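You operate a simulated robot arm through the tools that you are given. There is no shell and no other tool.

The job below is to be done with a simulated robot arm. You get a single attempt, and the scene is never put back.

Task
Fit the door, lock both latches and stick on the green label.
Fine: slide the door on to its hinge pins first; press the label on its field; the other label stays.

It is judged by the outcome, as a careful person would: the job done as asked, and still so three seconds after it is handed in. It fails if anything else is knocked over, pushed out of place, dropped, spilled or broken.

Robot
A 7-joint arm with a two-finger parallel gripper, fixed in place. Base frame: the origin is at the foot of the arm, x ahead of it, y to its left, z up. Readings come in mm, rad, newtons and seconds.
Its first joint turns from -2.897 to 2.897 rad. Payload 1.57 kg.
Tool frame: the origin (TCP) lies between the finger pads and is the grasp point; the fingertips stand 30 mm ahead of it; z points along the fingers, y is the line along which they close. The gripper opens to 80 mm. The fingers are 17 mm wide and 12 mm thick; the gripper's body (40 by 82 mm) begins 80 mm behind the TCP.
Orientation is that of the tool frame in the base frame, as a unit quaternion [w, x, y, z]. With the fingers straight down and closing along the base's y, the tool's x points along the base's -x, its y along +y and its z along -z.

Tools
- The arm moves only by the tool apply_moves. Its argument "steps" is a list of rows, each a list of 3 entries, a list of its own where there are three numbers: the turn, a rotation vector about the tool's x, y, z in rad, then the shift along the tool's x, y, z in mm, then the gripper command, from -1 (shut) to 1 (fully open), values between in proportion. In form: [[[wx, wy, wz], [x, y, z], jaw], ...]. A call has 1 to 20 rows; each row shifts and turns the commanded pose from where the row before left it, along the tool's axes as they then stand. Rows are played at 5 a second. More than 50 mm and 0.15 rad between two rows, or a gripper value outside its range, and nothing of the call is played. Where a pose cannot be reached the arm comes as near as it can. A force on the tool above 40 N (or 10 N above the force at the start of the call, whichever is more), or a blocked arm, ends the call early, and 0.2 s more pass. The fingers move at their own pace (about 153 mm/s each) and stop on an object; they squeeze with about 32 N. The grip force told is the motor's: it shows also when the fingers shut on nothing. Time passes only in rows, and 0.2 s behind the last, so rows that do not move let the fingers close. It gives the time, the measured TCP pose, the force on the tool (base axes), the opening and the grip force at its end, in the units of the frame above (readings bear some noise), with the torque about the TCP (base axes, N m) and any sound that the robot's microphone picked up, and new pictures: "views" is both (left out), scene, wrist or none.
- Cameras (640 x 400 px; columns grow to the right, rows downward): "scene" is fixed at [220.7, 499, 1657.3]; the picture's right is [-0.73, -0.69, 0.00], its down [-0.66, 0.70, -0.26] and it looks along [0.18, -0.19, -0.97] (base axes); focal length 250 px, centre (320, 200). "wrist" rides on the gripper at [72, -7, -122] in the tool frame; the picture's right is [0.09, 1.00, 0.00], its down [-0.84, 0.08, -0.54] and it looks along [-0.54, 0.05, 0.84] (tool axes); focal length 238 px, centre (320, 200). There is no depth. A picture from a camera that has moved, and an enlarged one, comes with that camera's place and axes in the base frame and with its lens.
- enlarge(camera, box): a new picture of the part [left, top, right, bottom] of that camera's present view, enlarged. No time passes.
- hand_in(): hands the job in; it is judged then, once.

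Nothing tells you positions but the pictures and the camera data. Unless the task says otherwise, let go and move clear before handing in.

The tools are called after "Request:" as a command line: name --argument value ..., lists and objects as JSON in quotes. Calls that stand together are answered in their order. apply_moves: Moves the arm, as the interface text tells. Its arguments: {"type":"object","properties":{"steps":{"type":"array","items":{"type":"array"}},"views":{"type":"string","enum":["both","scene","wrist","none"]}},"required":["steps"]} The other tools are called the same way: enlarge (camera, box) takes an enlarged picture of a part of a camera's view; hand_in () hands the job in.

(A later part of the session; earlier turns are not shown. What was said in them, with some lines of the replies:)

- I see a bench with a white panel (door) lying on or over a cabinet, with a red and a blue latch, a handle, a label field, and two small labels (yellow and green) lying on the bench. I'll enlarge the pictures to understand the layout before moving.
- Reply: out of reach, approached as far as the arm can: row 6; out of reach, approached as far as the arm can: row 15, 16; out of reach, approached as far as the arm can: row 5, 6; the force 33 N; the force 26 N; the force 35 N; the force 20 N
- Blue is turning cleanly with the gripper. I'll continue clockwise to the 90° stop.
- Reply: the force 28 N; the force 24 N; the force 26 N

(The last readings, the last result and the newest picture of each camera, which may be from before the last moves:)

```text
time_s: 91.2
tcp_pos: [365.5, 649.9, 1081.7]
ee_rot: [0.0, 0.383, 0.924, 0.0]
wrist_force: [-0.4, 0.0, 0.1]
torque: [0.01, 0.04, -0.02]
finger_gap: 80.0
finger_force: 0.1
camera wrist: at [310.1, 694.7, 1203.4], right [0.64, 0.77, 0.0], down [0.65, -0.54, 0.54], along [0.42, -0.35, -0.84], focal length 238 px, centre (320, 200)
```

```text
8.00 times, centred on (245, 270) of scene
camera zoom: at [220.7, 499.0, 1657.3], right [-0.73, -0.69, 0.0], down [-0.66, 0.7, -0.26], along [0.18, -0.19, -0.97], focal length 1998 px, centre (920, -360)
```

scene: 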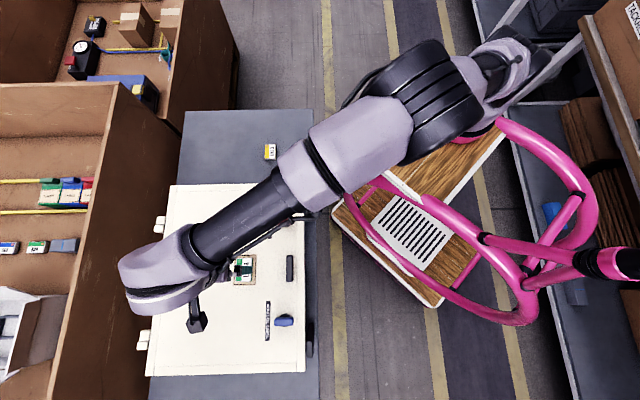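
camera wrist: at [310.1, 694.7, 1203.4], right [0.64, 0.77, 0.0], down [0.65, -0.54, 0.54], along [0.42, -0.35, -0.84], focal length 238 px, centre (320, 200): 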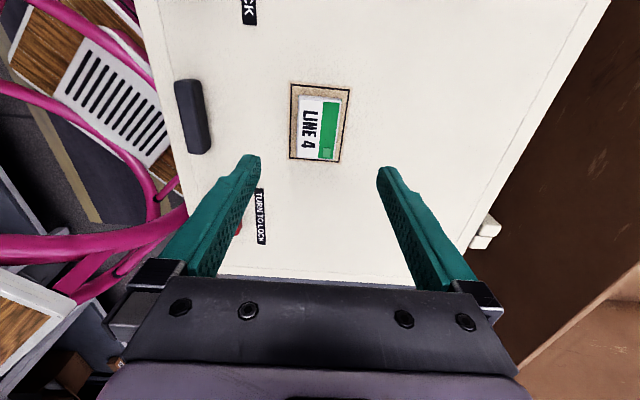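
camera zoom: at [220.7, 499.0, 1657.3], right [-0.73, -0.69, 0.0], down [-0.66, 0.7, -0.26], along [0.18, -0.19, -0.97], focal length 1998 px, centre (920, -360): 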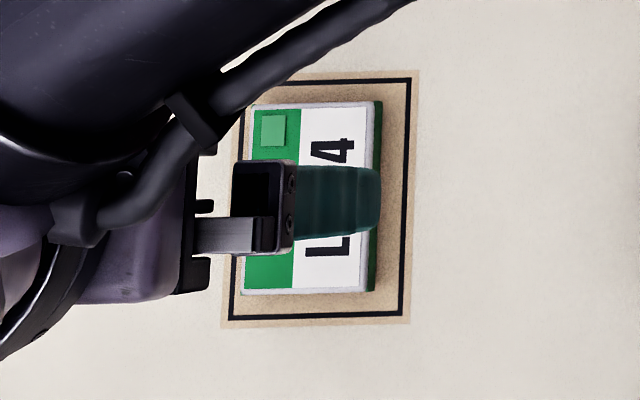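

Request:
apply_moves --steps '[[[0, 0, 0], [0, 0, -45], 1], [[0, 0, 0], [-10, -20, -45], 1], [[0, 0, 0], [-28, -28, -30], 1], [[0, 0, 0], [-28, -28, -20], 1], [[0, 0, 0], [-28, -28, -10], 1], [[0, 0, 0], [-28, -28, 0], 1], [[0, 0, 0], [-28, -28, 0], 1], [[0, 0, 0], [-28, -28, 0], 1], [[0, 0, 0], [-28, -28, 0], 1], [[0, 0, 0], [-28, -28, 0], 1], [[0, 0, 0], [-28, -28, 0], 1], [[0, 0, 0], [-20, -20, 0], 1], [[0, 0, 0], [0, 0, 0], 1]]'

Request:
enlarge --camera "scene" --box '[130, 170, 330, 390]'

Request:
enlarge --camera "scene" --box '[220, 190, 320, 260]'

Request:
enlarge --camera "scene" --box '[220, 240, 320, 340]'

```text
refused: row 2 steps farther than a row can; nothing moved
```

```text
1.82 times, centred on (230, 280) of scene
camera zoom: at [220.7, 499.0, 1657.3], right [-0.73, -0.69, 0.0], down [-0.66, 0.7, -0.26], along [0.18, -0.19, -0.97], focal length 454 px, centre (484, 54)
```

zoom: 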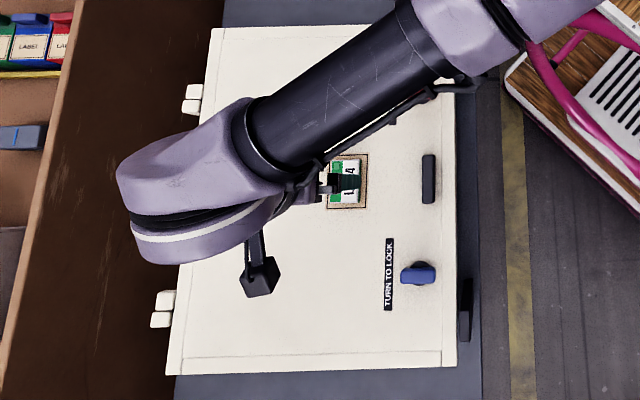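

```text
5.71 times, centred on (270, 225) of scene
camera zoom: at [220.7, 499.0, 1657.3], right [-0.73, -0.69, 0.0], down [-0.66, 0.7, -0.26], along [0.18, -0.19, -0.97], focal length 1427 px, centre (606, 57)
```

zoom: 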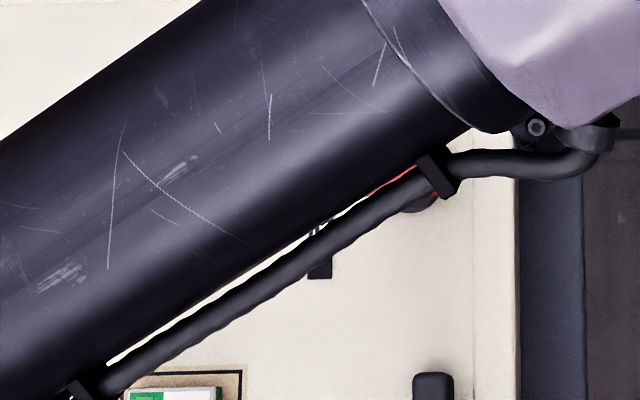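

```text
4.00 times, centred on (270, 290) of scene
camera zoom: at [220.7, 499.0, 1657.3], right [-0.73, -0.69, 0.0], down [-0.66, 0.7, -0.26], along [0.18, -0.19, -0.97], focal length 999 px, centre (520, -160)
```

zoom: 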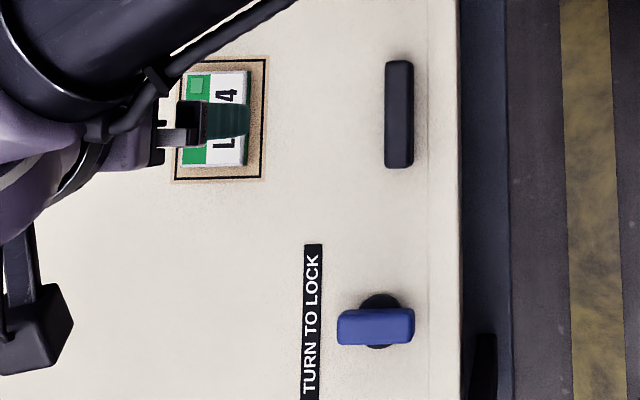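

The label sits centred on its field and its small square has turned green; one row of my retreat was too long, so nothing moved. I'll retry the retreat with shorter rows and then inspect the whole scene.

Request:
apply_moves --steps '[[[0, 0, 0], [0, 0, -40], 1], [[0, 0, 0], [-10, -10, -40], 1], [[0, 0, 0], [-25, -25, -25], 1], [[0, 0, 0], [-28, -28, -15], 1], [[0, 0, 0], [-28, -28, -10], 1], [[0, 0, 0], [-28, -28, 0], 1], [[0, 0, 0], [-28, -28, 0], 1], [[0, 0, 0], [-28, -28, 0], 1], [[0, 0, 0], [-28, -28, 0], 1], [[0, 0, 0], [-28, -28, 0], 1], [[0, 0, 0], [-28, -28, 0], 1], [[0, 0, 0], [-28, -28, 0], 1], [[0, 0, 0], [0, 0, 0], 1]]'

Request:
enlarge --camera "scene" --box '[130, 170, 330, 390]'

Request:
enlarge --camera "scene" --box '[225, 190, 315, 290]'

Request:
enlarge --camera "scene" --box '[150, 200, 178, 240]'

Request:
enlarge --camera "scene" --box '[135, 315, 175, 355]'

```text
time_s: 94.0
tcp_pos: [362.1, 242.9, 1214.3]
ee_rot: [0.0, 0.383, 0.924, 0.001]
wrist_force: [-0.1, -0.3, -0.6]
torque: [-0.01, 0.01, 0.02]
finger_gap: 79.9
finger_force: 0.1
camera wrist: at [306.7, 286.6, 1336.4], right [0.64, 0.77, 0.0], down [0.65, -0.54, 0.54], along [0.42, -0.35, -0.84], focal length 238 px, centre (320, 200)
```

scene: 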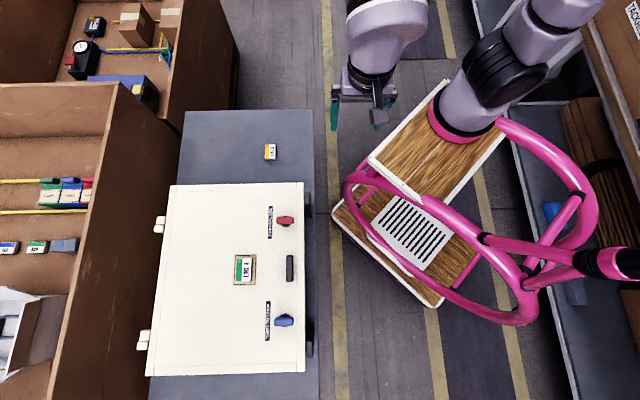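
wrist: 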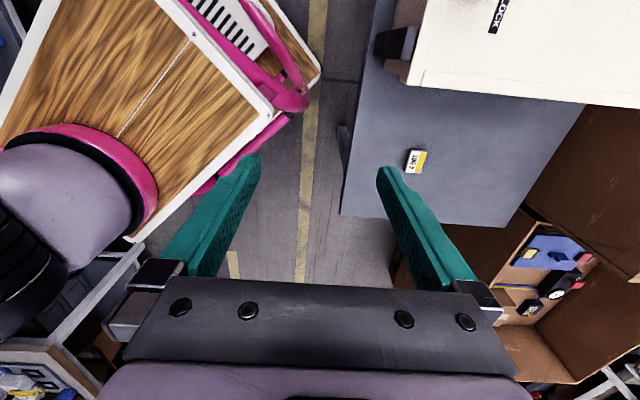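

```text
1.82 times, centred on (230, 280) of scene
camera zoom: at [220.7, 499.0, 1657.3], right [-0.73, -0.69, 0.0], down [-0.66, 0.7, -0.26], along [0.18, -0.19, -0.97], focal length 454 px, centre (484, 54)
```

zoom: 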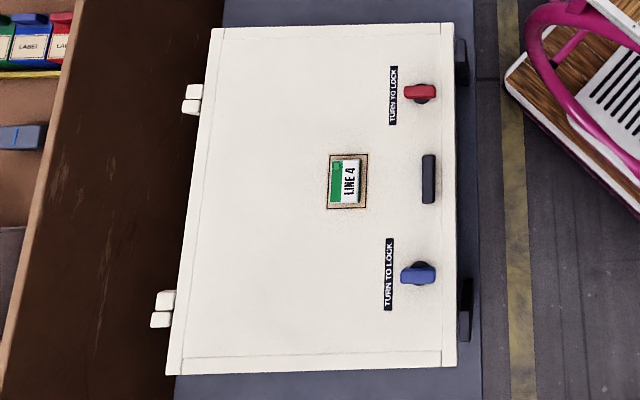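

```text
4.00 times, centred on (270, 240) of scene
camera zoom: at [220.7, 499.0, 1657.3], right [-0.73, -0.69, 0.0], down [-0.66, 0.7, -0.26], along [0.18, -0.19, -0.97], focal length 999 px, centre (520, 40)
```

zoom: 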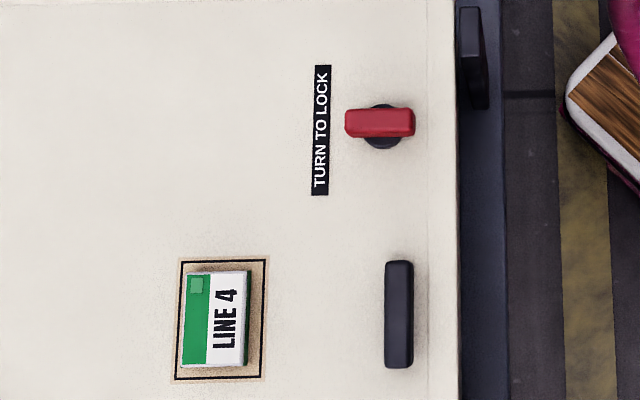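

```text
10.00 times, centred on (164, 220) of scene
camera zoom: at [220.7, 499.0, 1657.3], right [-0.73, -0.69, 0.0], down [-0.66, 0.7, -0.26], along [0.18, -0.19, -0.97], focal length 2498 px, centre (1880, 0)
```

zoom: 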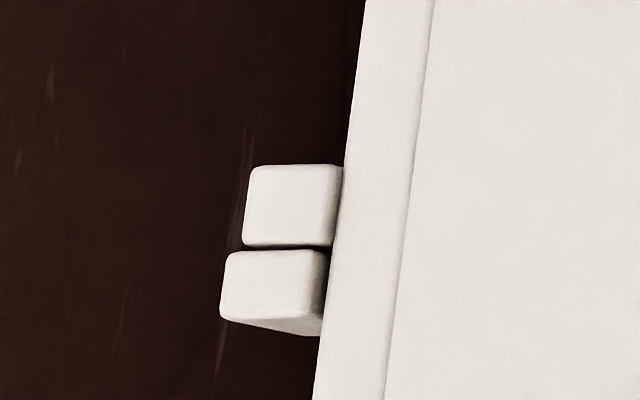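

```text
10.00 times, centred on (155, 335) of scene
camera zoom: at [220.7, 499.0, 1657.3], right [-0.73, -0.69, 0.0], down [-0.66, 0.7, -0.26], along [0.18, -0.19, -0.97], focal length 2498 px, centre (1970, -1150)
```

zoom: 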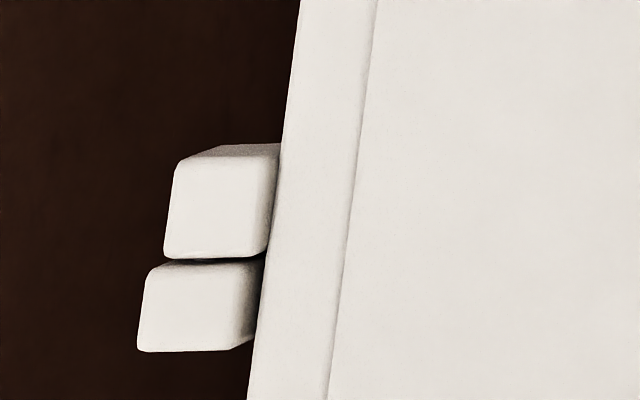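

The scene shows the door seated on both hinge pins and both latches turned to their stops. The LINE 4 label is stuck square on its field with its square showing green, the yellow label hasn't moved, and the arm is clear. I'm handing in the job now.

Request:
hand_in

```text
The job is handed in.
```

The job is done and handed in; I haven't been told how it was judged.

- **Door:** it slid onto both hinge pins until it stopped, and it stayed put after I let go.
- **Latches:** red and blue are each turned about 90° clockwise, until they would turn no further. I took that stop as locked, because there was no click or other sound to confirm it.
- **Label:** the green LINE 4 label is stuck on its field, within about 1.5 mm of centre. Its small square changed from orange to green when it stuck, and I then pressed it down with about 26 N.
- **Everything else:** the yellow LINE 2 label is still where it was, nothing else looks disturbed in the pictures, and the arm is clear of the cabinet.
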